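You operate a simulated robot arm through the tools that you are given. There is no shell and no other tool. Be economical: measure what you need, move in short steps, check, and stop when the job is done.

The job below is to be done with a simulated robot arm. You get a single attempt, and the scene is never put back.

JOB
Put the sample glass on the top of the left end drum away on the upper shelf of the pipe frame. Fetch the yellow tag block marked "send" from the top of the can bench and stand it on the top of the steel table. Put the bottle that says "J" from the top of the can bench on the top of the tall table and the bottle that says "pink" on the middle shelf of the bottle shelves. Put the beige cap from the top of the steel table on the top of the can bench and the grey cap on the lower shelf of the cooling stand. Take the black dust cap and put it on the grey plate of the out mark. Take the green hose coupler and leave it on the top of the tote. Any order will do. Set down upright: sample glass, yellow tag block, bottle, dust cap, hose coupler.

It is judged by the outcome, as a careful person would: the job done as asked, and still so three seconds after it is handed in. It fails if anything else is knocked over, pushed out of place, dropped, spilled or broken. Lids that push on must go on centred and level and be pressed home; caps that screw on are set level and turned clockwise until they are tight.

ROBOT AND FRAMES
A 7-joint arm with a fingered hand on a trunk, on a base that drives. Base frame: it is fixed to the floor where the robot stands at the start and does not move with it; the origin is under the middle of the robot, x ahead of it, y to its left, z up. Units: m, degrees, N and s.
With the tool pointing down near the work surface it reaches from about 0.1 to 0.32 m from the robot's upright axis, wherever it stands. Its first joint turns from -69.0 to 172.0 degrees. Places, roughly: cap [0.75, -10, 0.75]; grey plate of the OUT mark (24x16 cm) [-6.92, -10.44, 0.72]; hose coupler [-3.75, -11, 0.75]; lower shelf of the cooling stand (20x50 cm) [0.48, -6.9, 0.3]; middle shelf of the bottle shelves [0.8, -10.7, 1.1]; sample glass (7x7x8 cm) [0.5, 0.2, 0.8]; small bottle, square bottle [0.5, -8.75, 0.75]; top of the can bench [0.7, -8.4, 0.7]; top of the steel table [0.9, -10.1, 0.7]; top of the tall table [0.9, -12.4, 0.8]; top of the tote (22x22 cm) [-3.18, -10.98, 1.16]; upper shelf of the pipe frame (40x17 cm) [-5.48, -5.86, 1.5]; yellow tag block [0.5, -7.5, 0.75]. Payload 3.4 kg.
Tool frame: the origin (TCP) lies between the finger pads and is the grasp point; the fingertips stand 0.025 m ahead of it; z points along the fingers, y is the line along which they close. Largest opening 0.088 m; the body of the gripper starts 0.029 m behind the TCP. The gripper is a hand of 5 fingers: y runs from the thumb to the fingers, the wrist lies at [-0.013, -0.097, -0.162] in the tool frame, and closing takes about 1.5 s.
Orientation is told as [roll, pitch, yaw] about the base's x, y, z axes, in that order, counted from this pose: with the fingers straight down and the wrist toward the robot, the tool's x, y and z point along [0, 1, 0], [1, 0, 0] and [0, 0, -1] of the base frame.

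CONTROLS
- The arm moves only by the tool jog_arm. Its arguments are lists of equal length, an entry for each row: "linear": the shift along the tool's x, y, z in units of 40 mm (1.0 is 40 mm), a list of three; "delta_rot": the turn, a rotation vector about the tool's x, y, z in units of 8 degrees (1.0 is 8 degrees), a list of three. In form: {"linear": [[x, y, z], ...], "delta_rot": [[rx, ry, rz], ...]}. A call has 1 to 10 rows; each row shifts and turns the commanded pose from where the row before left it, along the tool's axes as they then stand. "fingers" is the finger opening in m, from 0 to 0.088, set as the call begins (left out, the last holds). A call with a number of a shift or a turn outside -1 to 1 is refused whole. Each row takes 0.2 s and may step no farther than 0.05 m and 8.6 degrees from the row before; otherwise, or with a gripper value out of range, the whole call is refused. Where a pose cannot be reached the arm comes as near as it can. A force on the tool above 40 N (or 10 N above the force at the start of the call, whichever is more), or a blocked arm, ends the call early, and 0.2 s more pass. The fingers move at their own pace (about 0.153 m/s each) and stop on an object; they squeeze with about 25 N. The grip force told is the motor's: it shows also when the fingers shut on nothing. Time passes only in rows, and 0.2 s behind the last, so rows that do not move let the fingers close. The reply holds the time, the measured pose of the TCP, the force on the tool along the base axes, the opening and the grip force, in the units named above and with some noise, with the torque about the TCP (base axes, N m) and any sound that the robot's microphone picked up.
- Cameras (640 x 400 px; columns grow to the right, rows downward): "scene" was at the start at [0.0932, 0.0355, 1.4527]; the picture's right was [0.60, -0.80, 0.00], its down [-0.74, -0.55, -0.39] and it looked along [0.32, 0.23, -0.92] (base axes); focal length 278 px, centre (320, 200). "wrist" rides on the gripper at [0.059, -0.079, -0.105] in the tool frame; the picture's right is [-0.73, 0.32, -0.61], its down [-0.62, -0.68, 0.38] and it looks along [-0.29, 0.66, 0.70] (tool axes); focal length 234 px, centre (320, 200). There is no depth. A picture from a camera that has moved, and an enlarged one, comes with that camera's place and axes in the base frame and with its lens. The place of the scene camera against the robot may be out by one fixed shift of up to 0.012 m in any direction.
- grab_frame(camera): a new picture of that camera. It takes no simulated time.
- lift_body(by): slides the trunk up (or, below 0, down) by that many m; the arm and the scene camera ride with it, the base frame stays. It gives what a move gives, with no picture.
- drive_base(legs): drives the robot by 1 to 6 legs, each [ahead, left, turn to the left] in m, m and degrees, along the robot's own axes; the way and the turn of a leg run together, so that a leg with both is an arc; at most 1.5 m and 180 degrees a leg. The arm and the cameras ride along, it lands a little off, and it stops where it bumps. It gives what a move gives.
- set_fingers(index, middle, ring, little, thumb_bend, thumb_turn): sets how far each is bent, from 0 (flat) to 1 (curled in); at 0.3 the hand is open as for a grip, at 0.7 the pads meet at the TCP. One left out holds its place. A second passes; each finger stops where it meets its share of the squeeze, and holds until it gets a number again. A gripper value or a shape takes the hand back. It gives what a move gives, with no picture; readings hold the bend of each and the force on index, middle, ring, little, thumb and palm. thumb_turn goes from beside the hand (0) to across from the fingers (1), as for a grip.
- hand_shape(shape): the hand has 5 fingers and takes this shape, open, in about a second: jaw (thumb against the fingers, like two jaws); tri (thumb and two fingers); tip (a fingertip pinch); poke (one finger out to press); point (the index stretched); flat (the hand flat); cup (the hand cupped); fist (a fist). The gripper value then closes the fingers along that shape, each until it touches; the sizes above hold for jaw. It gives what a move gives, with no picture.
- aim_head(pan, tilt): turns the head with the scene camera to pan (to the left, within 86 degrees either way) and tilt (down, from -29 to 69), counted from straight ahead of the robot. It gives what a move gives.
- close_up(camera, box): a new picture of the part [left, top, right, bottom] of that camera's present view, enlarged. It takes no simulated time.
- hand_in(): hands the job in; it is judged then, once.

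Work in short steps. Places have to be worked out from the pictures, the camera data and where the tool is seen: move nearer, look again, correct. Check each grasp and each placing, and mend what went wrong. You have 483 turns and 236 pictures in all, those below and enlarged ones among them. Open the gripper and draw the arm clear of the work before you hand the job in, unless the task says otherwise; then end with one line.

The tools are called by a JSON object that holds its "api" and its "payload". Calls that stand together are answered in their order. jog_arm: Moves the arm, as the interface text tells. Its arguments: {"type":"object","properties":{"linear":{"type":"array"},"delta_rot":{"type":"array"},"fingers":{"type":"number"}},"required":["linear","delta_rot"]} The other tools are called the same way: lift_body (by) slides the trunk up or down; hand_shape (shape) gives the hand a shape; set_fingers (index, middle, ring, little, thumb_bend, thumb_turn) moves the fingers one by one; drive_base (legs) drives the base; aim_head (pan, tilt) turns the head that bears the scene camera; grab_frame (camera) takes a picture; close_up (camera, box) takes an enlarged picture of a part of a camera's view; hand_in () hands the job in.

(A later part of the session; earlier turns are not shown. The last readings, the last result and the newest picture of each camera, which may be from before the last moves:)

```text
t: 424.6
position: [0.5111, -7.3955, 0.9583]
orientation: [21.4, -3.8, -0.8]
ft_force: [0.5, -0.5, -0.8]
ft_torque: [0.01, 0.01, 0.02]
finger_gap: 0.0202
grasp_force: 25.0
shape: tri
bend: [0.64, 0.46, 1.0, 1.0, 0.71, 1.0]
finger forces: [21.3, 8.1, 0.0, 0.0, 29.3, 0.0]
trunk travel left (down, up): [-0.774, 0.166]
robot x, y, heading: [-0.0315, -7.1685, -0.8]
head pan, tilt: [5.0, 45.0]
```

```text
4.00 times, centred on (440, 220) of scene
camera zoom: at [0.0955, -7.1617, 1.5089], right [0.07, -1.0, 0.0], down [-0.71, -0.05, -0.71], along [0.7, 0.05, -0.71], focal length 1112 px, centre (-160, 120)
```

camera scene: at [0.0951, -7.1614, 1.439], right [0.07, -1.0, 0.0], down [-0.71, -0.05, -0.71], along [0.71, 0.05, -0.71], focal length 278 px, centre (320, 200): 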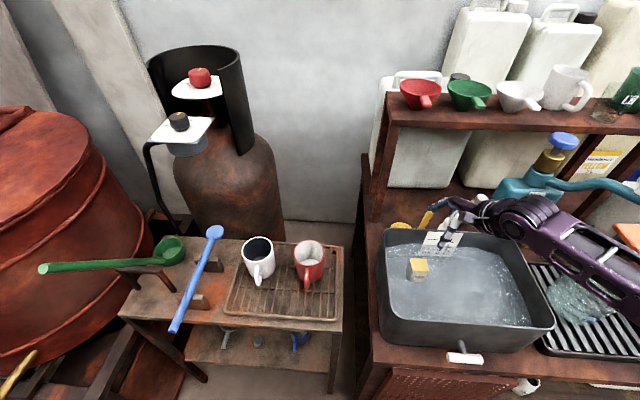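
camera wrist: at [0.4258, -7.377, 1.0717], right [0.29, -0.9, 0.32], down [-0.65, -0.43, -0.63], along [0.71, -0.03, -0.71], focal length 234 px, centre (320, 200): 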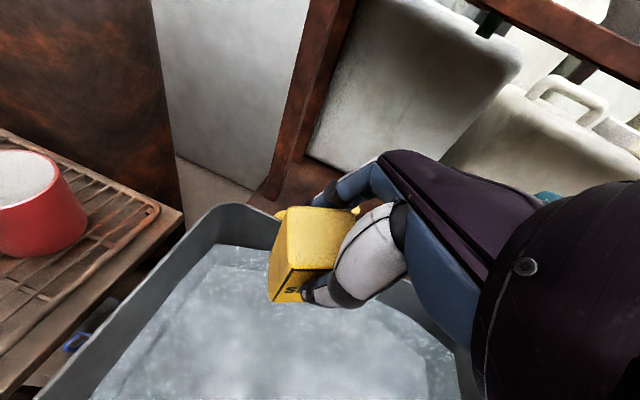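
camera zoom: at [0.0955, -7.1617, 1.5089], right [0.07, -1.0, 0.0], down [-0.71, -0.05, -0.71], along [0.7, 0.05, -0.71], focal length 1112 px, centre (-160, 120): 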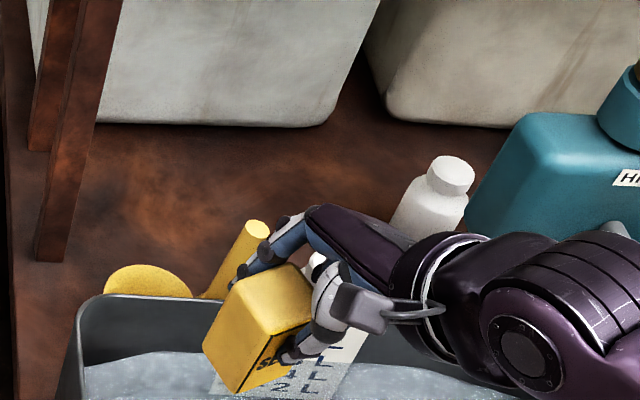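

It's upright within a few degrees. Raise, back out, and drive back along the corridor to the steel table.

{"api": "lift_body", "payload": {"by": 0.165}}

{"api": "drive_base", "payload": {"legs": [[-0.22, 0, 0], [0, 0, 90], [-1.3, 0, 0], [-1.3, 0, 0], [0, 0, -90]]}}

{"api": "aim_head", "payload": {"pan": -5, "tilt": 35}}

{"api": "grab_frame", "payload": {"camera": "scene"}}

```text
t: 426.4
position: [0.5106, -7.3965, 1.124]
orientation: [21.5, -3.8, -0.8]
ft_force: [0.1, -0.2, -1.2]
ft_torque: [0.02, -0.01, 0.02]
finger_gap: 0.0204
grasp_force: 24.6
shape: tri
bend: [0.64, 0.46, 1.0, 1.0, 0.71, 1.0]
finger forces: [21.2, 8.0, 0.0, 0.0, 29.4, 0.0]
trunk travel left (down, up): [-0.939, 0.001]
robot x, y, heading: [-0.0356, -7.1677, -0.3]
head pan, tilt: [5.0, 45.0]
```

```text
t: 448.1
position: [0.2361, -10.0188, 1.1242]
orientation: [21.4, -3.8, -2.2]
ft_force: [0.3, 0.1, -1.7]
ft_torque: [-0.01, 0.0, 0.01]
finger_gap: 0.0202
grasp_force: 24.9
shape: tri
bend: [0.65, 0.46, 1.0, 1.0, 0.71, 1.0]
finger forces: [20.5, 7.6, 0.0, 0.1, 28.0, 0.0]
trunk travel left (down, up): [-0.939, 0.001]
robot x, y, heading: [-0.3007, -9.7788, -2.1]
head pan, tilt: [5.0, 45.0]
```

```text
t: 448.8
position: [0.2355, -10.0193, 1.1252]
orientation: [21.4, -3.8, -2.2]
ft_force: [0.0, 0.5, -1.6]
ft_torque: [-0.01, 0.0, -0.01]
finger_gap: 0.0205
grasp_force: 24.5
shape: tri
bend: [0.65, 0.46, 1.0, 1.0, 0.71, 1.0]
finger forces: [20.5, 7.6, 0.0, 0.0, 28.1, 0.0]
trunk travel left (down, up): [-0.939, 0.001]
robot x, y, heading: [-0.3002, -9.7762, -1.9]
head pan, tilt: [-5.0, 35.0]
```

```text
71 pictures are left
camera scene: at [-0.1687, -9.7902, 1.6887], right [-0.12, -0.99, 0.0], down [-0.57, 0.07, -0.82], along [0.81, -0.1, -0.57], focal length 278 px, centre (320, 200)
```

scene: 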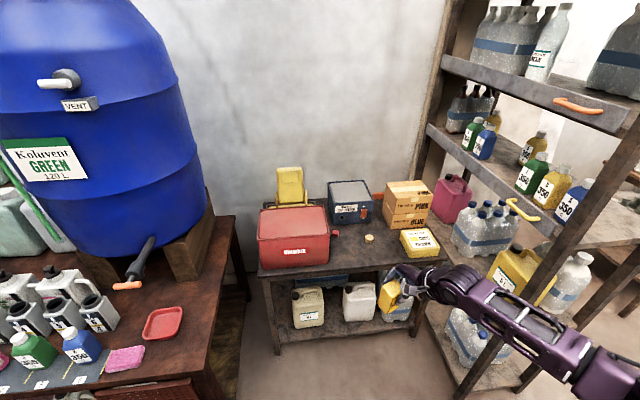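

Drive forward so the block is over the free front-left part of the steel table, then lower.

{"api": "drive_base", "payload": {"legs": [[0.515, -0.003, 0]]}}

{"api": "lift_body", "payload": {"by": -0.29}}

{"api": "grab_frame", "payload": {"camera": "wrist"}}

{"api": "grab_frame", "payload": {"camera": "scene"}}

```text
t: 451.9
position: [0.7508, -10.0409, 1.1244]
orientation: [21.4, -3.9, -2.1]
ft_force: [-0.5, -0.2, -1.6]
ft_torque: [-0.01, 0.0, -0.03]
finger_gap: 0.0201
grasp_force: 24.7
shape: tri
bend: [0.65, 0.46, 1.0, 1.0, 0.71, 1.0]
finger forces: [20.5, 7.6, 0.0, 0.1, 28.2, 0.0]
trunk travel left (down, up): [-0.939, 0.001]
robot x, y, heading: [0.2112, -9.8023, -2.0]
head pan, tilt: [-5.0, 35.0]
```

```text
t: 454.8
position: [0.7514, -10.0397, 0.8343]
orientation: [21.4, -3.8, -2.2]
ft_force: [0.5, -0.7, -0.8]
ft_torque: [0.0, -0.01, 0.0]
finger_gap: 0.0204
grasp_force: 24.8
shape: tri
bend: [0.65, 0.46, 1.0, 1.0, 0.71, 1.0]
finger forces: [20.4, 7.6, 0.0, 0.0, 28.1, 0.0]
trunk travel left (down, up): [-0.649, 0.291]
robot x, y, heading: [0.2139, -9.7974, -1.8]
head pan, tilt: [-5.0, 35.0]
```

```text
70 pictures are left
camera wrist: at [0.6662, -10.0193, 0.9469], right [0.27, -0.91, 0.32], down [-0.66, -0.42, -0.63], along [0.7, -0.04, -0.71], focal length 234 px, centre (320, 200)
```

wrist: 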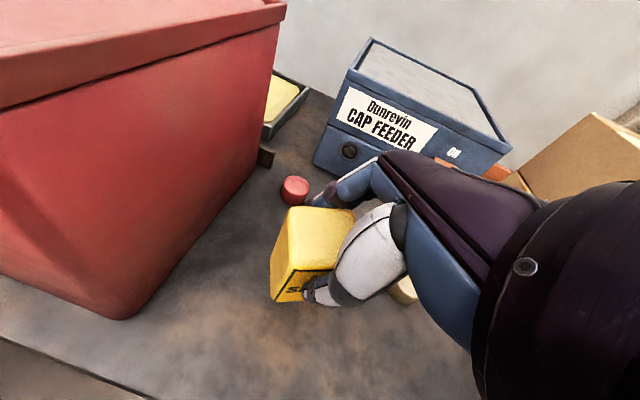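

```text
69 pictures are left
camera scene: at [0.3471, -9.8115, 1.3988], right [-0.12, -0.99, 0.0], down [-0.57, 0.07, -0.82], along [0.81, -0.1, -0.57], focal length 278 px, centre (320, 200)
```

scene: 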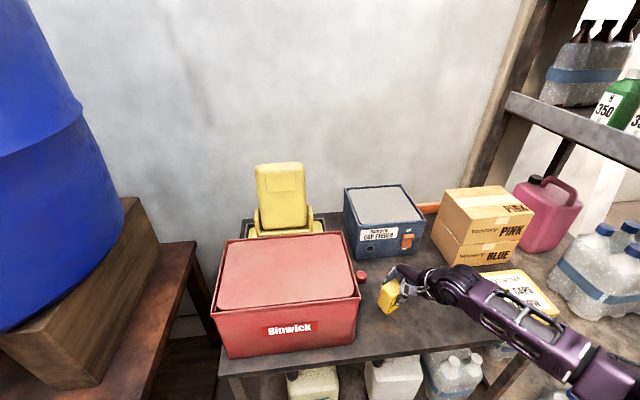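

Zoom to judge the block's tilt before setting down.

{"api": "close_up", "payload": {"camera": "scene", "box": [350, 250, 446, 330]}}

```text
5.00 times, centred on (398, 290) of scene
camera zoom: at [0.3471, -9.8115, 1.3988], right [-0.12, -0.99, 0.0], down [-0.57, 0.07, -0.82], along [0.81, -0.1, -0.57], focal length 1390 px, centre (-70, -250)
```

zoom: 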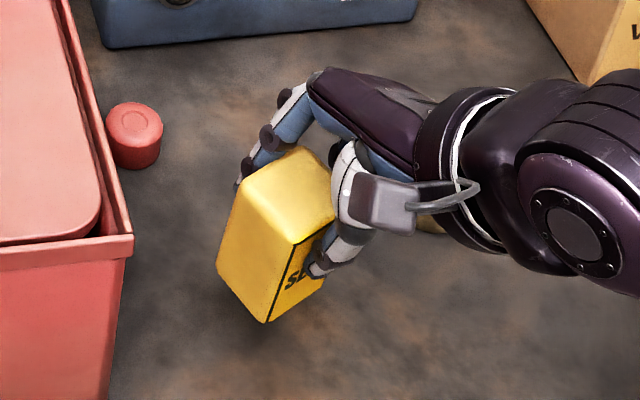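

It leans about 6° (bottom toward +y). Correct with −6° about tool y, then lower to contact.

{"api": "jog_arm", "payload": {"linear": [[0, 0, 0]], "delta_rot": [[0, -0.75, 0]]}}

{"api": "lift_body", "payload": {"by": -0.045}}

{"api": "lift_body", "payload": {"by": -0.008}}

{"api": "close_up", "payload": {"camera": "scene", "box": [350, 230, 446, 310]}}

```text
t: 455.2
position: [0.7505, -10.0395, 0.8333]
orientation: [15.3, -3.8, -2.2]
ft_force: [-0.5, 0.5, -0.4]
ft_torque: [-0.02, 0.02, 0.01]
finger_gap: 0.0202
grasp_force: 24.8
shape: tri
bend: [0.65, 0.46, 1.0, 1.0, 0.71, 1.0]
finger forces: [20.5, 7.6, 0.0, 0.0, 28.2, 0.0]
trunk travel left (down, up): [-0.649, 0.291]
robot x, y, heading: [0.2148, -9.7985, -1.8]
head pan, tilt: [-5.0, 35.0]
```

```text
t: 456.2
position: [0.7549, -10.0431, 0.7971]
orientation: [15.5, -4.9, -2.4]
ft_force: [-2.5, -3.2, 14.2]
ft_torque: [-0.11, 0.57, 0.16]
finger_gap: 0.0203
grasp_force: 24.8
shape: tri
bend: [0.65, 0.47, 1.0, 1.0, 0.71, 1.0]
finger forces: [24.3, 7.0, 18.2, 0.1, 30.7, 0.0]
trunk travel left (down, up): [-0.605, 0.335]
robot x, y, heading: [0.2142, -9.7992, -2.1]
head pan, tilt: [-5.0, 35.0]
stopped: the force on the tool passed its limit at 42 N (the readings are from after the stop); the commanded pose is now the measured one
```

```text
t: 456.7
position: [0.7573, -10.0448, 0.7949]
orientation: [15.5, -5.9, -2.6]
ft_force: [-5.7, -5.0, 18.3]
ft_torque: [-0.08, 0.9, 0.24]
finger_gap: 0.0207
grasp_force: 25.3
shape: tri
bend: [0.65, 0.47, 1.0, 1.0, 0.69, 1.0]
finger forces: [24.7, 6.7, 18.6, 0.1, 33.5, 0.0]
trunk travel left (down, up): [-0.598, 0.342]
robot x, y, heading: [0.214, -9.8015, -2.3]
head pan, tilt: [-5.0, 35.0]
stopped: the force on the tool passed its limit at 43 N (the readings are from after the stop); the commanded pose is now the measured one
```

```text
5.00 times, centred on (398, 270) of scene
camera zoom: at [0.3449, -9.812, 1.3471], right [-0.12, -0.99, 0.0], down [-0.57, 0.07, -0.82], along [0.81, -0.1, -0.57], focal length 1390 px, centre (-70, -150)
```

zoom: 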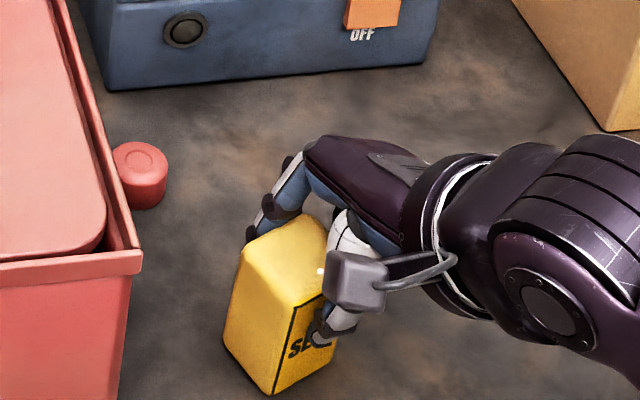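

Contact happened earlier than expected. Unload by raising ~14 mm and look.

{"api": "lift_body", "payload": {"by": 0.012}}

{"api": "close_up", "payload": {"camera": "scene", "box": [350, 230, 446, 310]}}

```text
t: 457.3
position: [0.7573, -10.0443, 0.8058]
orientation: [15.6, -5.5, -2.4]
ft_force: [0.0, 0.7, -1.1]
ft_torque: [0.0, 0.01, -0.01]
finger_gap: 0.02
grasp_force: 24.2
shape: tri
bend: [0.65, 0.47, 1.0, 1.0, 0.69, 1.0]
finger forces: [22.6, 7.4, 10.2, 0.0, 27.4, 0.0]
trunk travel left (down, up): [-0.61, 0.33]
robot x, y, heading: [0.2132, -9.8011, -1.9]
head pan, tilt: [-5.0, 35.0]
```

```text
5.00 times, centred on (398, 270) of scene
camera zoom: at [0.3466, -9.8119, 1.359], right [-0.12, -0.99, 0.0], down [-0.57, 0.07, -0.82], along [0.81, -0.1, -0.57], focal length 1390 px, centre (-70, -150)
```

zoom: 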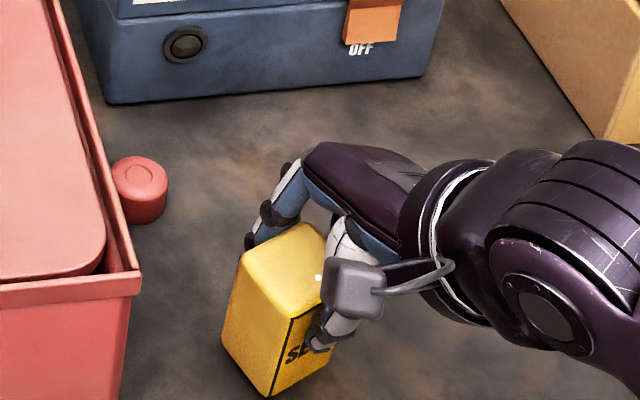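

Slight lean only; lower to light contact and release.

{"api": "lift_body", "payload": {"by": -0.004}}

{"api": "lift_body", "payload": {"by": -0.003}}

```text
t: 457.9
position: [0.7578, -10.0427, 0.8004]
orientation: [15.5, -5.5, -2.5]
ft_force: [0.6, 0.5, -1.3]
ft_torque: [-0.04, -0.05, 0.0]
finger_gap: 0.0198
grasp_force: 25.1
shape: tri
bend: [0.65, 0.47, 1.0, 1.0, 0.69, 1.0]
finger forces: [22.5, 7.4, 10.1, 0.0, 27.4, 0.0]
trunk travel left (down, up): [-0.606, 0.334]
robot x, y, heading: [0.2156, -9.796, -2.1]
head pan, tilt: [-5.0, 35.0]
```

```text
t: 458.4
position: [0.758, -10.0427, 0.7988]
orientation: [15.5, -5.6, -2.5]
ft_force: [-0.2, -0.3, 0.8]
ft_torque: [0.0, 0.01, 0.0]
finger_gap: 0.0201
grasp_force: 25.2
shape: tri
bend: [0.65, 0.47, 1.0, 1.0, 0.69, 1.0]
finger forces: [22.7, 7.3, 11.0, 0.0, 27.5, 0.0]
trunk travel left (down, up): [-0.603, 0.337]
robot x, y, heading: [0.2186, -9.8, -2.1]
head pan, tilt: [-5.0, 35.0]
```

{"api": "lift_body", "payload": {"by": -0.003}}

{"api": "jog_arm", "payload": {"linear": [[0, 0, 0], [0, 0, 0], [0, 0, 0], [0, 0, 0]], "delta_rot": [[0, 0, 0], [0, 0, 0], [0, 0, 0], [0, 0, 0]], "fingers": 0.07}}

{"api": "close_up", "payload": {"camera": "scene", "box": [350, 230, 446, 310]}}

```text
t: 458.9
position: [0.7574, -10.0436, 0.799]
orientation: [15.7, -6.0, -2.5]
ft_force: [1.5, -2.1, 14.0]
ft_torque: [-0.02, 0.1, 0.0]
finger_gap: 0.0198
grasp_force: 24.8
shape: tri
bend: [0.65, 0.47, 1.0, 1.0, 0.69, 1.0]
finger forces: [23.5, 7.1, 15.0, 0.0, 28.1, 0.0]
trunk travel left (down, up): [-0.6, 0.34]
robot x, y, heading: [0.2119, -9.8008, -2.3]
head pan, tilt: [-5.0, 35.0]
```

```text
t: 459.9
position: [0.7577, -10.0432, 0.7948]
orientation: [15.6, -5.5, -2.5]
ft_force: [-0.8, 0.3, -0.4]
ft_torque: [0.03, 0.0, -0.04]
finger_gap: 0.0695
grasp_force: 0.1
shape: tri
bend: [0.27, 0.34, 0.99, 0.99, 0.5, 0.99]
finger forces: [0.0, 0.0, 0.0, 0.0, 0.0, 0.1]
trunk travel left (down, up): [-0.6, 0.34]
robot x, y, heading: [0.2172, -9.797, -2.1]
head pan, tilt: [-5.0, 35.0]
```

```text
5.00 times, centred on (398, 270) of scene
camera zoom: at [0.347, -9.8118, 1.349], right [-0.12, -0.99, 0.0], down [-0.57, 0.07, -0.82], along [0.81, -0.1, -0.57], focal length 1390 px, centre (-70, -150)
```

zoom: 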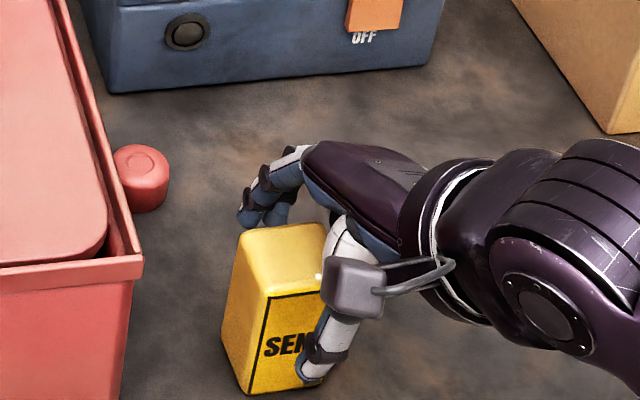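

Block stands upright. Open fully and lift straight off.

{"api": "jog_arm", "payload": {"linear": [[0, 0, 0], [0, 0, 0]], "delta_rot": [[0, 0, 0], [0, 0, 0]], "fingers": 0.088}}

{"api": "lift_body", "payload": {"by": 0.13}}

{"api": "grab_frame", "payload": {"camera": "wrist"}}

```text
t: 460.5
position: [0.7577, -10.0428, 0.796]
orientation: [15.5, -5.5, -2.5]
ft_force: [0.3, 1.1, 0.0]
ft_torque: [-0.01, 0.01, -0.01]
finger_gap: 0.0878
grasp_force: 0.1
shape: tri
bend: [0.3, 0.3, 0.99, 0.99, 0.3, 0.98]
finger forces: [0.0, 0.1, 0.0, 0.1, 0.0, 0.0]
trunk travel left (down, up): [-0.6, 0.34]
robot x, y, heading: [0.2129, -9.7979, -2.0]
head pan, tilt: [-5.0, 35.0]
```

```text
t: 462.1
position: [0.7585, -10.0425, 0.9257]
orientation: [15.6, -5.4, -2.5]
ft_force: [0.4, 0.3, -0.5]
ft_torque: [-0.01, -0.05, -0.01]
finger_gap: 0.088
grasp_force: 0.2
shape: tri
bend: [0.3, 0.3, 0.99, 0.99, 0.3, 0.98]
finger forces: [0.1, 0.0, 0.1, 0.1, 0.0, 0.1]
trunk travel left (down, up): [-0.73, 0.21]
robot x, y, heading: [0.2125, -9.799, -2.0]
head pan, tilt: [-5.0, 35.0]
```

```text
64 pictures are left
camera wrist: at [0.6705, -10.0102, 1.0336], right [0.25, -0.87, 0.42], down [-0.65, -0.47, -0.6], along [0.72, -0.12, -0.68], focal length 234 px, centre (320, 200)
```

wrist: 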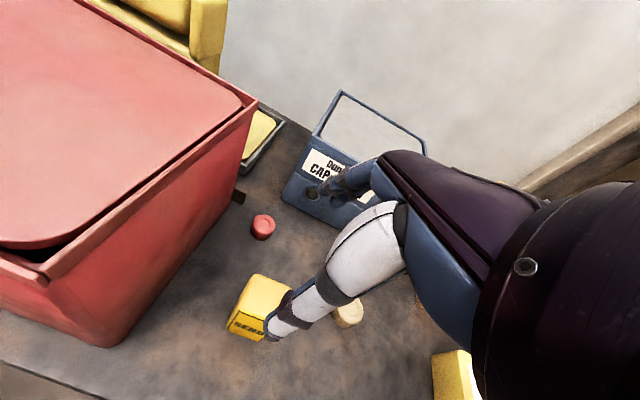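

Now the beige cap at about (0.823, −10.166). Drive to put the hand over it and lower part way.

{"api": "drive_base", "payload": {"legs": [[0.066, -0.129, 0]]}}

{"api": "lift_body", "payload": {"by": -0.125}}

{"api": "grab_frame", "payload": {"camera": "wrist"}}

```text
t: 463.4
position: [0.8186, -10.1728, 0.9264]
orientation: [15.5, -5.6, -2.4]
ft_force: [-0.2, 0.3, 0.7]
ft_torque: [0.02, -0.02, -0.05]
finger_gap: 0.0881
grasp_force: 0.1
shape: tri
bend: [0.3, 0.3, 0.99, 0.99, 0.3, 0.98]
finger forces: [0.0, 0.0, 0.0, 0.0, 0.0, 0.0]
trunk travel left (down, up): [-0.73, 0.21]
robot x, y, heading: [0.2764, -9.9327, -2.0]
head pan, tilt: [-5.0, 35.0]
```

```text
t: 465.0
position: [0.8182, -10.173, 0.8016]
orientation: [15.7, -5.5, -2.4]
ft_force: [0.0, 0.2, 0.0]
ft_torque: [0.01, -0.01, 0.01]
finger_gap: 0.0879
grasp_force: 0.0
shape: tri
bend: [0.3, 0.3, 0.99, 0.99, 0.3, 0.98]
finger forces: [0.0, 0.0, 0.0, 0.0, 0.0, 0.0]
trunk travel left (down, up): [-0.605, 0.335]
robot x, y, heading: [0.2707, -9.9332, -2.1]
head pan, tilt: [-5.0, 35.0]
```

```text
63 pictures are left
camera wrist: at [0.7313, -10.1394, 0.9088], right [0.25, -0.87, 0.42], down [-0.65, -0.47, -0.6], along [0.72, -0.12, -0.68], focal length 234 px, centre (320, 200)
```

wrist: 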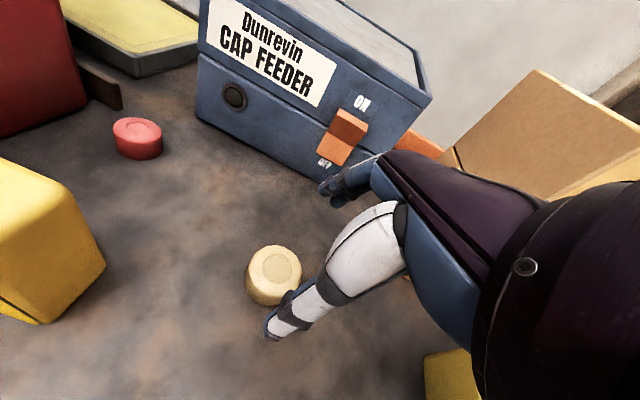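

Descend 50 mm with slight correction.

{"api": "jog_arm", "payload": {"linear": [[-0.27, 0.04, 0.4], [0, 0, 0.45], [0, 0, 0.38]], "delta_rot": [[0, 0, 0], [0, 0, 0], [0, 0, 0]]}}

{"api": "grab_frame", "payload": {"camera": "wrist"}}

```text
t: 465.8
position: [0.8263, -10.1693, 0.7505]
orientation: [15.5, -5.7, -2.4]
ft_force: [0.2, -0.3, 0.0]
ft_torque: [-0.02, -0.01, 0.04]
finger_gap: 0.0878
grasp_force: 0.1
shape: tri
bend: [0.3, 0.3, 0.99, 0.99, 0.3, 0.98]
finger forces: [0.0, 0.0, 0.0, 0.0, 0.0, 0.0]
trunk travel left (down, up): [-0.605, 0.335]
robot x, y, heading: [0.2696, -9.9325, -2.1]
head pan, tilt: [-5.0, 35.0]
```

```text
62 pictures are left
camera wrist: at [0.7382, -10.1367, 0.8585], right [0.25, -0.87, 0.42], down [-0.65, -0.47, -0.6], along [0.72, -0.12, -0.68], focal length 234 px, centre (320, 200)
```

wrist: 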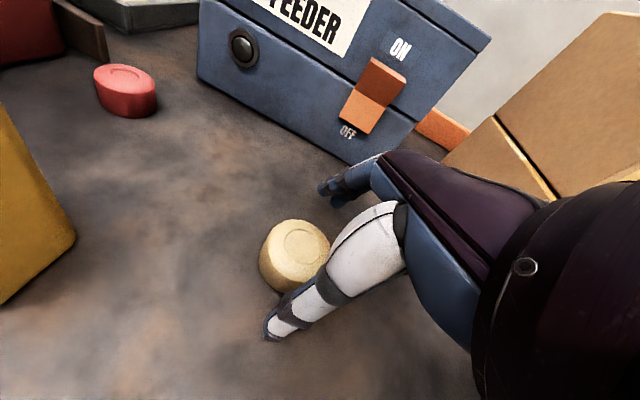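

Same picture as the successful grey-cap grip. Close while descending ~9 mm.

{"api": "jog_arm", "payload": {"linear": [[0, 0, 0], [0, 0, 0.06], [0, 0, 0.08], [0, 0, 0.08], [0, 0, 0], [0, 0, 0], [0, 0, 0], [0, 0, 0]], "delta_rot": [[0, 0, 0], [0, 0, 0], [0, 0, 0], [0, 0, 0], [0, 0, 0], [0, 0, 0], [0, 0, 0], [0, 0, 0]], "fingers": 0.0}}

{"api": "lift_body", "payload": {"by": 0.06}}

{"api": "grab_frame", "payload": {"camera": "wrist"}}

```text
t: 467.6
position: [0.8241, -10.1682, 0.7471]
orientation: [15.6, -6.1, -2.5]
ft_force: [-1.4, -11.6, 34.4]
ft_torque: [-0.13, 0.3, -0.02]
finger_gap: 0.035
grasp_force: 25.2
shape: tri
bend: [0.74, 0.53, 1.0, 1.0, 0.75, 1.0]
finger forces: [13.9, 14.9, 0.0, 0.0, 40.6, 0.0]
trunk travel left (down, up): [-0.605, 0.335]
robot x, y, heading: [0.2722, -9.9289, -1.9]
head pan, tilt: [-5.0, 35.0]
```

```text
t: 468.6
position: [0.8274, -10.1665, 0.8011]
orientation: [15.6, -5.5, -2.4]
ft_force: [0.2, 1.1, 0.4]
ft_torque: [0.0, 0.0, -0.03]
finger_gap: 0.0333
grasp_force: 25.1
shape: tri
bend: [0.74, 0.54, 1.0, 1.0, 0.75, 1.0]
finger forces: [11.6, 10.4, 0.1, 0.0, 21.7, 0.1]
trunk travel left (down, up): [-0.665, 0.275]
robot x, y, heading: [0.2749, -9.9303, -2.1]
head pan, tilt: [-5.0, 35.0]
```

```text
61 pictures are left
camera wrist: at [0.7386, -10.1342, 0.9098], right [0.25, -0.87, 0.42], down [-0.65, -0.47, -0.6], along [0.72, -0.12, -0.68], focal length 234 px, centre (320, 200)
```

wrist: 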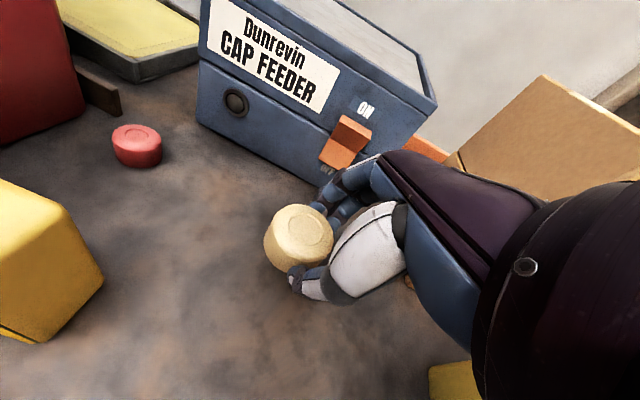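

Beige cap held. Raise, back out and go to the free right-front corner of the can bench, about (0.38, −9.385).

{"api": "lift_body", "payload": {"by": 0.2}}

{"api": "drive_base", "payload": {"legs": [[-0.478, 0, 0], [0, 0.757, 0]]}}

{"api": "aim_head", "payload": {"pan": -10, "tilt": 45}}

{"api": "grab_frame", "payload": {"camera": "scene"}}

{"api": "grab_frame", "payload": {"camera": "wrist"}}

```text
t: 470.7
position: [0.8266, -10.167, 1.0018]
orientation: [15.5, -5.5, -2.3]
ft_force: [-0.1, 0.7, -0.9]
ft_torque: [-0.05, 0.04, -0.01]
finger_gap: 0.0334
grasp_force: 24.7
shape: tri
bend: [0.74, 0.54, 1.0, 1.0, 0.75, 1.0]
finger forces: [11.7, 10.3, 0.0, 0.1, 21.5, 0.0]
trunk travel left (down, up): [-0.865, 0.075]
robot x, y, heading: [0.2758, -9.9314, -2.3]
head pan, tilt: [-5.0, 35.0]
```

```text
t: 477.3
position: [0.3721, -9.3889, 1.0021]
orientation: [15.6, -5.4, -2.4]
ft_force: [-0.6, -0.5, -0.5]
ft_torque: [0.03, 0.04, 0.03]
finger_gap: 0.0335
grasp_force: 24.6
shape: tri
bend: [0.74, 0.54, 1.0, 1.0, 0.75, 1.0]
finger forces: [11.7, 10.3, 0.0, 0.0, 21.5, 0.0]
trunk travel left (down, up): [-0.865, 0.075]
robot x, y, heading: [-0.1812, -9.154, -2.0]
head pan, tilt: [-5.0, 35.0]
```

```text
t: 478.0
position: [0.3708, -9.3879, 1.0014]
orientation: [15.6, -5.5, -2.4]
ft_force: [-0.6, -0.3, 0.3]
ft_torque: [0.0, 0.04, 0.0]
finger_gap: 0.0332
grasp_force: 25.0
shape: tri
bend: [0.74, 0.54, 1.0, 1.0, 0.75, 1.0]
finger forces: [11.7, 10.3, 0.0, 0.0, 21.6, 0.0]
trunk travel left (down, up): [-0.865, 0.075]
robot x, y, heading: [-0.1796, -9.1504, -2.1]
head pan, tilt: [-10.0, 45.0]
```

```text
60 pictures are left
camera scene: at [-0.0544, -9.1693, 1.5993], right [-0.21, -0.98, 0.0], down [-0.69, 0.15, -0.71], along [0.69, -0.15, -0.71], focal length 278 px, centre (320, 200)
```

scene: 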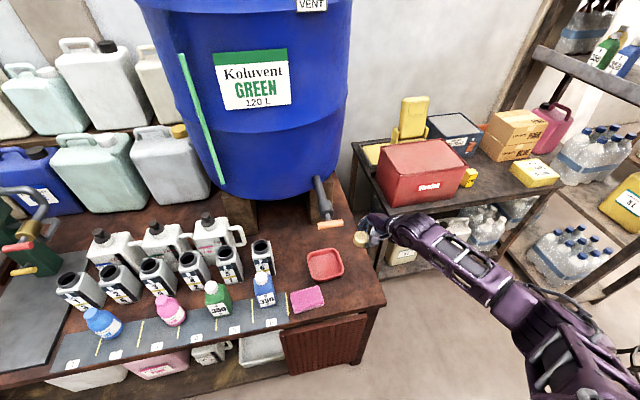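

```text
59 pictures are left
camera wrist: at [0.2845, -9.356, 1.1101], right [0.25, -0.87, 0.42], down [-0.65, -0.47, -0.6], along [0.72, -0.12, -0.68], focal length 234 px, centre (320, 200)
```

wrist: 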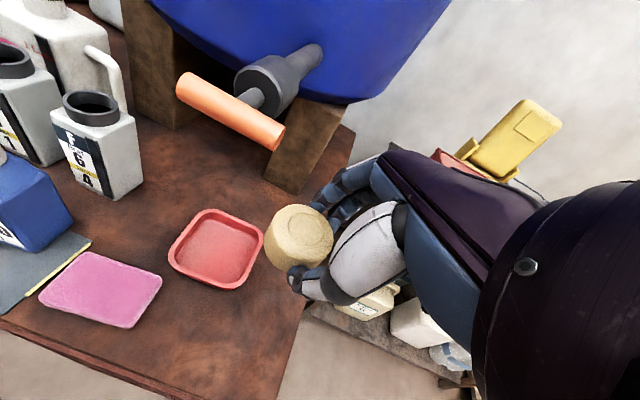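

Bench right edge y ≈ −9.476, tray edge y ≈ −9.356. Shift 3 cm right to centre the cap in that gap and lower.

{"api": "drive_base", "payload": {"legs": [[0, -0.03, 0]]}}

{"api": "lift_body", "payload": {"by": -0.225}}

{"api": "grab_frame", "payload": {"camera": "wrist"}}

```text
t: 478.9
position: [0.37, -9.4148, 1.0035]
orientation: [15.4, -5.6, -2.2]
ft_force: [0.5, -0.5, 0.2]
ft_torque: [-0.03, 0.02, -0.01]
finger_gap: 0.0337
grasp_force: 25.0
shape: tri
bend: [0.74, 0.54, 1.0, 1.0, 0.75, 1.0]
finger forces: [11.6, 10.4, 0.1, 0.0, 21.6, 0.0]
trunk travel left (down, up): [-0.865, 0.075]
robot x, y, heading: [-0.1766, -9.1776, -2.0]
head pan, tilt: [-10.0, 45.0]
```

```text
t: 481.2
position: [0.3703, -9.4175, 0.7776]
orientation: [15.7, -5.7, -2.2]
ft_force: [-1.0, -0.3, 0.8]
ft_torque: [-0.01, -0.03, 0.0]
finger_gap: 0.0338
grasp_force: 24.7
shape: tri
bend: [0.74, 0.54, 1.0, 1.0, 0.75, 1.0]
finger forces: [11.6, 10.3, 0.0, 0.0, 21.6, 0.0]
trunk travel left (down, up): [-0.64, 0.3]
robot x, y, heading: [-0.1795, -9.1816, -1.8]
head pan, tilt: [-10.0, 45.0]
```

```text
58 pictures are left
camera wrist: at [0.2835, -9.3852, 0.8852], right [0.25, -0.87, 0.42], down [-0.65, -0.47, -0.6], along [0.72, -0.12, -0.68], focal length 234 px, centre (320, 200)
```

wrist: 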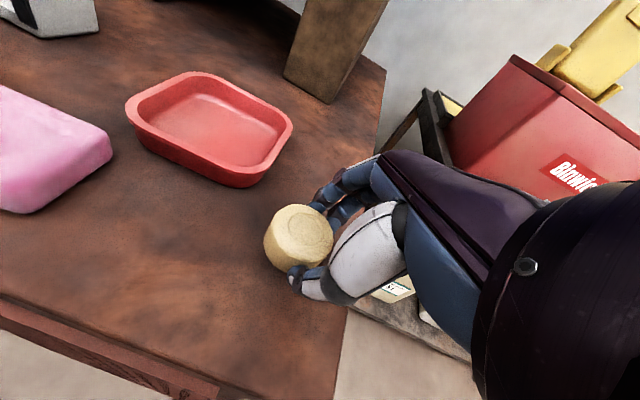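

{"api": "lift_body", "payload": {"by": -0.022}}

{"api": "lift_body", "payload": {"by": -0.006}}

{"api": "lift_body", "payload": {"by": -0.006}}

{"api": "lift_body", "payload": {"by": -0.006}}

```text
t: 481.9
position: [0.3715, -9.418, 0.7553]
orientation: [15.6, -5.6, -2.4]
ft_force: [0.6, -0.7, -0.4]
ft_torque: [-0.01, 0.02, -0.03]
finger_gap: 0.0336
grasp_force: 24.7
shape: tri
bend: [0.74, 0.54, 1.0, 1.0, 0.75, 1.0]
finger forces: [11.7, 10.3, 0.0, 0.1, 21.6, 0.0]
trunk travel left (down, up): [-0.618, 0.322]
robot x, y, heading: [-0.1828, -9.1821, -2.0]
head pan, tilt: [-10.0, 45.0]
```

```text
t: 482.5
position: [0.3708, -9.4174, 0.7494]
orientation: [15.6, -5.6, -2.3]
ft_force: [0.6, -0.5, -0.3]
ft_torque: [0.02, 0.01, -0.02]
finger_gap: 0.0336
grasp_force: 24.6
shape: tri
bend: [0.74, 0.54, 1.0, 1.0, 0.75, 1.0]
finger forces: [11.7, 10.3, 0.0, 0.0, 21.6, 0.0]
trunk travel left (down, up): [-0.612, 0.328]
robot x, y, heading: [-0.1779, -9.1799, -2.0]
head pan, tilt: [-10.0, 45.0]
```

```text
t: 483.0
position: [0.3719, -9.4178, 0.7479]
orientation: [15.5, -6.1, -2.4]
ft_force: [-0.4, -2.2, 18.8]
ft_torque: [0.03, 0.12, 0.01]
finger_gap: 0.0342
grasp_force: 24.3
shape: tri
bend: [0.74, 0.54, 1.0, 1.0, 0.75, 1.0]
finger forces: [13.1, 12.2, 0.0, 0.1, 29.6, 0.0]
trunk travel left (down, up): [-0.606, 0.334]
robot x, y, heading: [-0.1764, -9.1794, -2.1]
head pan, tilt: [-10.0, 45.0]
```

```text
t: 483.5
position: [0.3743, -9.4179, 0.748]
orientation: [15.9, -6.7, -2.5]
ft_force: [-5.6, -1.7, 19.6]
ft_torque: [0.05, 0.3, 0.06]
finger_gap: 0.0339
grasp_force: 25.0
shape: tri
bend: [0.74, 0.54, 1.0, 1.0, 0.76, 1.0]
finger forces: [11.8, 10.0, 0.0, 0.0, 34.3, 0.0]
trunk travel left (down, up): [-0.601, 0.339]
robot x, y, heading: [-0.1795, -9.1798, -2.1]
head pan, tilt: [-10.0, 45.0]
stopped: the force on the tool passed its limit at 42 N (the readings are from after the stop); the commanded pose is now the measured one
```

Down. Relieve and release as with the grey one.

{"api": "lift_body", "payload": {"by": 0.009}}

{"api": "jog_arm", "payload": {"linear": [[0, 0, 0], [0, 0, 0], [0.1, 0, -0.3], [0.1, 0, -0.3], [0.1, 0, -0.3]], "delta_rot": [[0, 0, 0], [0, 0, 0], [0, 0, 0], [0, 0, 0], [0, 0, 0]], "fingers": 0.06}}

{"api": "lift_body", "payload": {"by": 0.2}}

{"api": "grab_frame", "payload": {"camera": "scene"}}

```text
t: 484.1
position: [0.3737, -9.4186, 0.7515]
orientation: [15.7, -6.1, -2.5]
ft_force: [-0.1, 0.7, -0.6]
ft_torque: [0.05, 0.01, 0.01]
finger_gap: 0.0337
grasp_force: 25.1
shape: tri
bend: [0.74, 0.54, 1.0, 1.0, 0.76, 1.0]
finger forces: [12.2, 10.1, 0.1, 0.0, 21.6, 0.1]
trunk travel left (down, up): [-0.61, 0.33]
robot x, y, heading: [-0.1786, -9.1809, -1.9]
head pan, tilt: [-10.0, 45.0]
```

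```text
t: 485.3
position: [0.369, -9.4163, 0.7897]
orientation: [15.7, -6.2, -2.4]
ft_force: [-0.2, -0.3, -0.4]
ft_torque: [-0.01, 0.0, -0.03]
finger_gap: 0.0596
grasp_force: 0.0
shape: tri
bend: [0.73, 0.38, 0.99, 0.99, 0.6, 1.0]
finger forces: [0.0, 0.1, 0.0, 0.0, 0.0, 0.0]
trunk travel left (down, up): [-0.61, 0.33]
robot x, y, heading: [-0.1831, -9.1809, -2.3]
head pan, tilt: [-10.0, 45.0]
```

```text
t: 487.4
position: [0.3706, -9.4173, 0.9883]
orientation: [15.7, -6.2, -2.4]
ft_force: [-0.1, -0.2, 1.0]
ft_torque: [0.0, -0.03, -0.01]
finger_gap: 0.0597
grasp_force: 0.0
shape: tri
bend: [0.73, 0.38, 0.99, 0.99, 0.6, 1.0]
finger forces: [0.0, 0.0, 0.1, 0.0, 0.0, 0.0]
trunk travel left (down, up): [-0.81, 0.13]
robot x, y, heading: [-0.1845, -9.1833, -1.8]
head pan, tilt: [-10.0, 45.0]
```

```text
57 pictures are left
camera scene: at [-0.0555, -9.1993, 1.5446], right [-0.21, -0.98, 0.0], down [-0.69, 0.15, -0.71], along [0.69, -0.15, -0.71], focal length 278 px, centre (320, 200)
```

scene: 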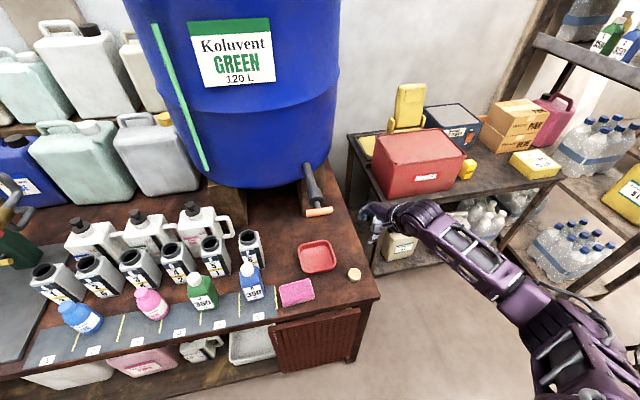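

Beige cap is on the can bench. Now read the bottle labels.

{"api": "close_up", "payload": {"camera": "scene", "box": [40, 230, 280, 360]}}

```text
2.67 times, centred on (160, 295) of scene
camera zoom: at [-0.0555, -9.1993, 1.5446], right [-0.21, -0.98, 0.0], down [-0.69, 0.15, -0.71], along [0.69, -0.15, -0.71], focal length 741 px, centre (747, -53)
```

zoom: 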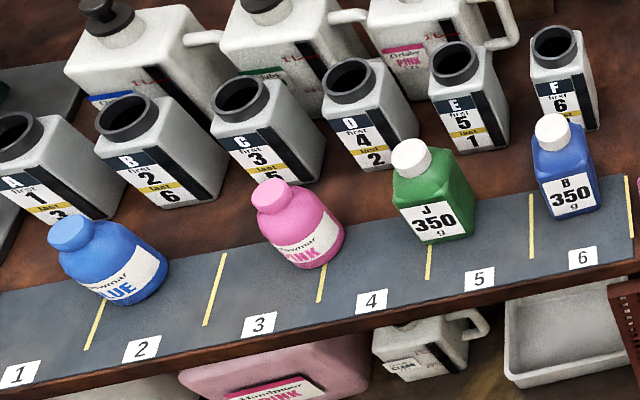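

J is the green square bottle (≈ (0.40, −8.93)); PINK is the round one (≈ (0.39, −8.79)). Back off and bring the arm back to the 25°-pitch pose for side grasping.

{"api": "drive_base", "payload": {"legs": [[-0.12, -0.25, 0]]}}

{"api": "jog_arm", "payload": {"linear": [[0, 0, 0], [0, 0, 0], [0, 0, 0], [0, 0, 0], [0, 0, 0], [0, 0, 0], [0, 0, 0]], "delta_rot": [[-0.26, -0.09, 0.91], [-0.26, -0.09, 0.91], [-0.26, -0.09, 0.91], [-0.26, -0.09, 0.91], [-0.26, -0.09, 0.91], [-0.26, -0.09, 0.91], [-0.26, -0.09, 0.91]], "fingers": 0.088}}

{"api": "jog_arm", "payload": {"linear": [[0.35, 0, -0.85], [0.45, 0, -0.8], [0.55, 0, -0.75], [0.65, 0, -0.7], [0.7, 0, -0.6], [0.8, 0, -0.5], [0.85, 0, -0.4]], "delta_rot": [[0, 0.9, 0], [0, 0.9, 0], [0, 0.9, 0], [0, 0.9, 0], [0, 0.9, 0], [0, 0.9, 0], [0, 0.6, 0]]}}

```text
t: 489.4
position: [0.2409, -9.6655, 0.9904]
orientation: [15.7, -6.2, -2.5]
ft_force: [0.1, -0.6, 0.4]
ft_torque: [-0.02, -0.04, -0.02]
finger_gap: 0.0597
grasp_force: 0.0
shape: tri
bend: [0.73, 0.38, 0.99, 0.99, 0.6, 1.0]
finger forces: [0.1, 0.0, 0.0, 0.0, 0.0, 0.0]
trunk travel left (down, up): [-0.81, 0.13]
robot x, y, heading: [-0.3077, -9.4282, -2.0]
head pan, tilt: [-10.0, 45.0]
```

```text
t: 491.0
position: [0.2399, -9.6627, 0.9897]
orientation: [16.3, -6.0, -55.8]
ft_force: [0.2, 1.0, 0.4]
ft_torque: [0.0, -0.01, -0.03]
finger_gap: 0.0882
grasp_force: 0.1
shape: tri
bend: [0.3, 0.3, 0.99, 0.99, 0.3, 0.98]
finger forces: [0.1, 0.1, 0.0, 0.0, 0.1, 0.1]
trunk travel left (down, up): [-0.81, 0.13]
robot x, y, heading: [-0.3093, -9.4302, -2.0]
head pan, tilt: [-10.0, 45.0]
```

```text
t: 492.6
position: [0.2456, -9.6361, 1.2486]
orientation: [63.4, -7.4, -56.5]
ft_force: [-0.9, -0.3, -0.1]
ft_torque: [-0.02, 0.03, 0.03]
finger_gap: 0.0877
grasp_force: 0.0
shape: tri
bend: [0.3, 0.3, 0.99, 0.99, 0.3, 0.98]
finger forces: [0.1, 0.0, 0.0, 0.1, 0.0, 0.0]
trunk travel left (down, up): [-0.81, 0.13]
robot x, y, heading: [-0.31, -9.4289, -2.1]
head pan, tilt: [-10.0, 45.0]
```

Level the thumb line, turn the base −30° so the hand points straight at the bench, and move in front of bottle J.

{"api": "jog_arm", "payload": {"linear": [[0, 0, 0], [0, 0, 0]], "delta_rot": [[0, 0, 0.52], [0, 0, 0.52]]}}

{"api": "drive_base", "payload": {"legs": [[0, 0, -30], [-0.327, 0.924, 0]]}}

{"api": "lift_body", "payload": {"by": -0.4}}

{"api": "grab_frame", "payload": {"camera": "wrist"}}

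```text
t: 493.4
position: [0.2448, -9.6598, 1.2517]
orientation: [62.5, -7.8, -59.5]
ft_force: [0.5, -0.3, 0.0]
ft_torque: [-0.02, -0.01, -0.01]
finger_gap: 0.0881
grasp_force: 0.1
shape: tri
bend: [0.3, 0.3, 0.99, 0.99, 0.3, 0.98]
finger forces: [0.0, 0.0, 0.1, 0.1, 0.0, 0.0]
out of reach, approached as far as the arm can: row 2
trunk travel left (down, up): [-0.81, 0.13]
robot x, y, heading: [-0.3106, -9.4301, -2.1]
head pan, tilt: [-10.0, 45.0]
stopped in row 2: the arm was blocked; the commanded pose is now the measured one
```

```text
t: 499.9
position: [0.2641, -8.9496, 1.251]
orientation: [62.4, -7.8, -89.4]
ft_force: [-1.2, 0.4, 0.4]
ft_torque: [-0.02, 0.02, 0.01]
finger_gap: 0.0881
grasp_force: 0.2
shape: tri
bend: [0.3, 0.3, 0.99, 0.99, 0.3, 0.98]
finger forces: [0.0, 0.1, 0.0, 0.1, 0.1, 0.0]
trunk travel left (down, up): [-0.81, 0.13]
robot x, y, heading: [-0.1008, -8.4733, -32.0]
head pan, tilt: [-10.0, 45.0]
```

```text
t: 503.8
position: [0.2646, -8.9498, 0.8505]
orientation: [62.4, -7.7, -89.5]
ft_force: [0.1, -0.2, 0.6]
ft_torque: [0.0, 0.01, 0.04]
finger_gap: 0.0879
grasp_force: 0.1
shape: tri
bend: [0.3, 0.3, 0.99, 0.99, 0.3, 0.98]
finger forces: [0.0, 0.1, 0.0, 0.0, 0.0, 0.1]
trunk travel left (down, up): [-0.41, 0.53]
robot x, y, heading: [-0.1005, -8.4737, -31.9]
head pan, tilt: [-10.0, 45.0]
```

```text
55 pictures are left
camera wrist: at [0.1994, -8.8567, 0.9393], right [-0.87, -0.38, -0.31], down [0.04, 0.58, -0.82], along [0.49, -0.72, -0.49], focal length 234 px, centre (320, 200)
```

wrist: 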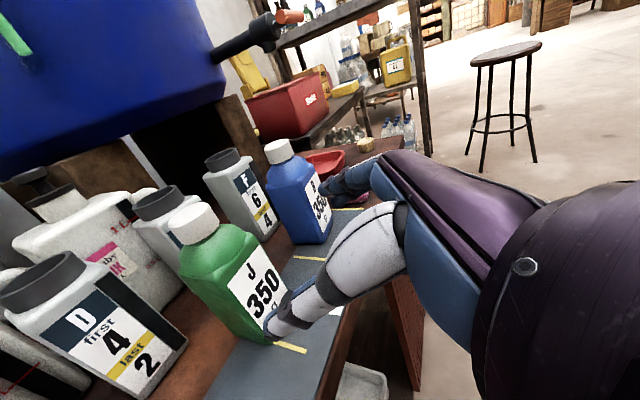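

J's cap top is at about (0.377, −8.95, 0.866). Correct sideways and approach 7 cm, then check.

{"api": "jog_arm", "payload": {"linear": [[-0.3, -0.35, 0.5], [0, 0, 0.6], [0, 0, 0.6]], "delta_rot": [[0, 0, 0], [0, 0, 0], [0, 0, 0]]}}

{"api": "grab_frame", "payload": {"camera": "wrist"}}

```text
t: 504.8
position: [0.2985, -8.9726, 0.8208]
orientation: [61.0, -12.5, -92.5]
ft_force: [-0.3, -0.1, 0.3]
ft_torque: [0.0, 0.0, 0.01]
finger_gap: 0.0881
grasp_force: 0.0
shape: tri
bend: [0.3, 0.3, 0.99, 0.99, 0.3, 0.98]
finger forces: [0.0, 0.0, 0.1, 0.1, 0.0, 0.1]
trunk travel left (down, up): [-0.41, 0.53]
robot x, y, heading: [-0.1004, -8.4701, -31.9]
head pan, tilt: [-10.0, 45.0]
stopped in row 3: the arm was blocked; the commanded pose is now the measured one
```

```text
54 pictures are left
camera wrist: at [0.2404, -8.8714, 0.9038], right [-0.9, -0.35, -0.26], down [0.06, 0.51, -0.86], along [0.43, -0.79, -0.44], focal length 234 px, centre (320, 200)
```

wrist: 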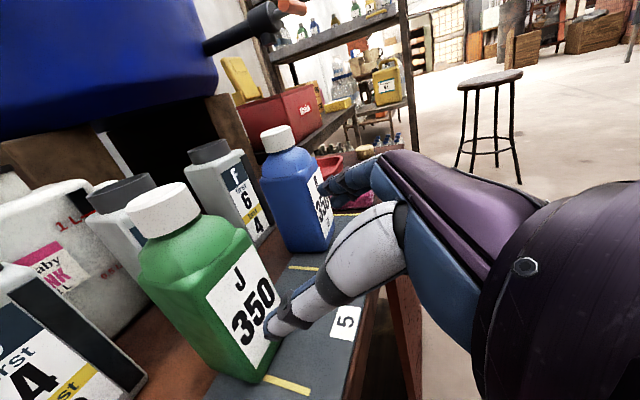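

The arm is over-reached and drifting. Retract it to its comfortable reach while squaring the pitch, then use the base to approach.

{"api": "jog_arm", "payload": {"linear": [[-0.2, -0.08, -0.85], [-0.2, -0.08, -0.85], [-0.2, -0.08, -0.85], [-0.2, -0.08, -0.85]], "delta_rot": [[0, 0, 0], [0, 0, 0], [0.2, 0, 0.4], [0.2, 0, 0.4]]}}

{"api": "jog_arm", "payload": {"linear": [[0, 0, 0], [0, 0, 0]], "delta_rot": [[0.3, 0, 0.5], [0.3, 0, 0.4]]}}

```text
t: 505.8
position: [0.2096, -8.9682, 0.8422]
orientation: [59.7, -13.3, -93.8]
ft_force: [-0.8, -0.2, -0.5]
ft_torque: [0.03, 0.01, -0.01]
finger_gap: 0.0878
grasp_force: 0.1
shape: tri
bend: [0.3, 0.3, 0.99, 0.99, 0.3, 0.98]
finger forces: [0.0, 0.0, 0.0, 0.0, 0.1, 0.0]
out of reach, approached as far as the arm can: row 3, 4
trunk travel left (down, up): [-0.41, 0.53]
robot x, y, heading: [-0.1004, -8.4717, -31.9]
head pan, tilt: [-10.0, 45.0]
```

```text
t: 506.6
position: [0.2062, -8.973, 0.8411]
orientation: [59.8, -12.4, -95.1]
ft_force: [0.7, 0.3, -0.4]
ft_torque: [-0.01, 0.01, -0.03]
finger_gap: 0.0883
grasp_force: 0.1
shape: tri
bend: [0.3, 0.3, 0.99, 0.99, 0.3, 0.98]
finger forces: [0.0, 0.0, 0.1, 0.1, 0.0, 0.0]
out of reach, approached as far as the arm can: row 1, 2
trunk travel left (down, up): [-0.41, 0.53]
robot x, y, heading: [-0.0972, -8.4686, -31.9]
head pan, tilt: [-10.0, 45.0]
stopped in row 2: the arm was blocked; the commanded pose is now the measured one
```

{"api": "jog_arm", "payload": {"linear": [[0, 0, 0], [0, 0, 0], [0, 0, 0]], "delta_rot": [[0.9, 0, 0], [0.9, 0, 0], [0.6, 0, 0]]}}

{"api": "aim_head", "payload": {"pan": 0, "tilt": 55}}

{"api": "grab_frame", "payload": {"camera": "scene"}}

```text
t: 507.4
position: [0.2109, -8.9698, 0.8342]
orientation: [59.7, -12.1, -93.6]
ft_force: [-0.2, -0.4, -0.4]
ft_torque: [0.01, 0.03, 0.02]
finger_gap: 0.0882
grasp_force: 0.2
shape: tri
bend: [0.3, 0.3, 0.99, 0.99, 0.3, 0.98]
finger forces: [0.1, 0.0, 0.0, 0.0, 0.0, 0.0]
out of reach, approached as far as the arm can: row 1, 2, 3
trunk travel left (down, up): [-0.41, 0.53]
robot x, y, heading: [-0.0964, -8.4726, -32.1]
head pan, tilt: [-10.0, 45.0]
```

```text
t: 508.1
position: [0.2102, -8.97, 0.834]
orientation: [59.3, -12.2, -93.5]
ft_force: [-0.7, -0.7, -0.5]
ft_torque: [0.0, -0.02, -0.02]
finger_gap: 0.0878
grasp_force: 0.1
shape: tri
bend: [0.3, 0.3, 0.99, 0.99, 0.3, 0.98]
finger forces: [0.0, 0.0, 0.1, 0.0, 0.0, 0.1]
trunk travel left (down, up): [-0.41, 0.53]
robot x, y, heading: [-0.0998, -8.4714, -31.9]
head pan, tilt: [0.0, 55.0]
```

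```text
53 pictures are left
camera scene: at [-0.0002, -8.5367, 1.1312], right [-0.53, -0.85, 0.0], down [-0.69, 0.43, -0.57], along [0.49, -0.3, -0.82], focal length 278 px, centre (320, 200)
```

scene: 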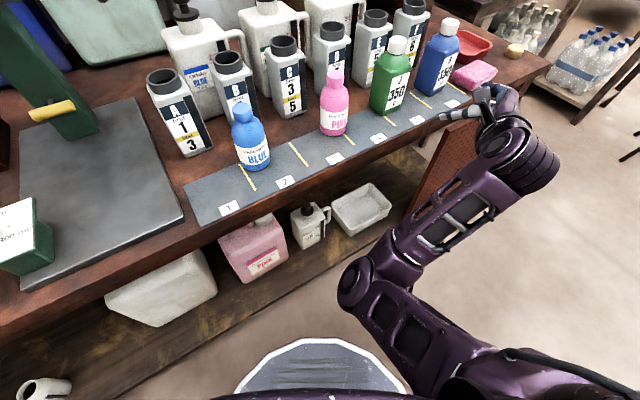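

The elbow has tucked in again. Raise the trunk clear of the bench and repeat the level-and-rise flip.

{"api": "lift_body", "payload": {"by": 0.4}}

{"api": "jog_arm", "payload": {"linear": [[0.7, 0, -0.3], [0.7, 0, -0.25], [0.7, 0, -0.2], [0.7, 0, -0.1], [0.7, 0, -0.1], [0.8, -0.1, -0.2], [0.8, -0.1, -0.2]], "delta_rot": [[0.267, 0.784, 0.247], [0.267, 0.784, 0.247], [0.267, 0.784, 0.247], [0.267, 0.784, 0.247], [0.267, 0.784, 0.247], [0, 0, 0], [0, 0, 0]]}}

{"api": "grab_frame", "payload": {"camera": "scene"}}

```text
t: 511.9
position: [0.2098, -8.97, 1.2294]
orientation: [58.8, -12.0, -93.4]
ft_force: [0.0, -0.1, -0.2]
ft_torque: [0.02, 0.02, -0.03]
finger_gap: 0.0882
grasp_force: 0.1
shape: tri
bend: [0.3, 0.3, 0.99, 0.99, 0.3, 0.98]
finger forces: [0.0, 0.1, 0.0, 0.0, 0.1, 0.0]
trunk travel left (down, up): [-0.81, 0.13]
robot x, y, heading: [-0.1015, -8.4729, -31.7]
head pan, tilt: [0.0, 55.0]
```

```text
t: 513.5
position: [0.2028, -8.938, 1.4386]
orientation: [89.6, -5.0, -88.7]
ft_force: [0.3, 0.2, 0.5]
ft_torque: [0.01, 0.01, -0.03]
finger_gap: 0.088
grasp_force: 0.1
shape: tri
bend: [0.3, 0.3, 0.99, 0.99, 0.3, 0.98]
finger forces: [0.0, 0.1, 0.1, 0.1, 0.1, 0.1]
out of reach, approached as far as the arm can: row 1, 2
trunk travel left (down, up): [-0.81, 0.13]
robot x, y, heading: [-0.0986, -8.4748, -31.9]
head pan, tilt: [0.0, 55.0]
```

```text
52 pictures are left
camera scene: at [-0.0015, -8.5354, 1.5312], right [-0.53, -0.85, 0.0], down [-0.69, 0.43, -0.57], along [0.49, -0.3, -0.82], focal length 278 px, centre (320, 200)
```

scene: 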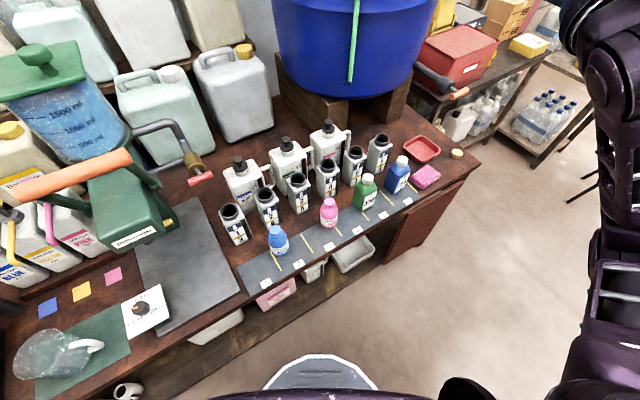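

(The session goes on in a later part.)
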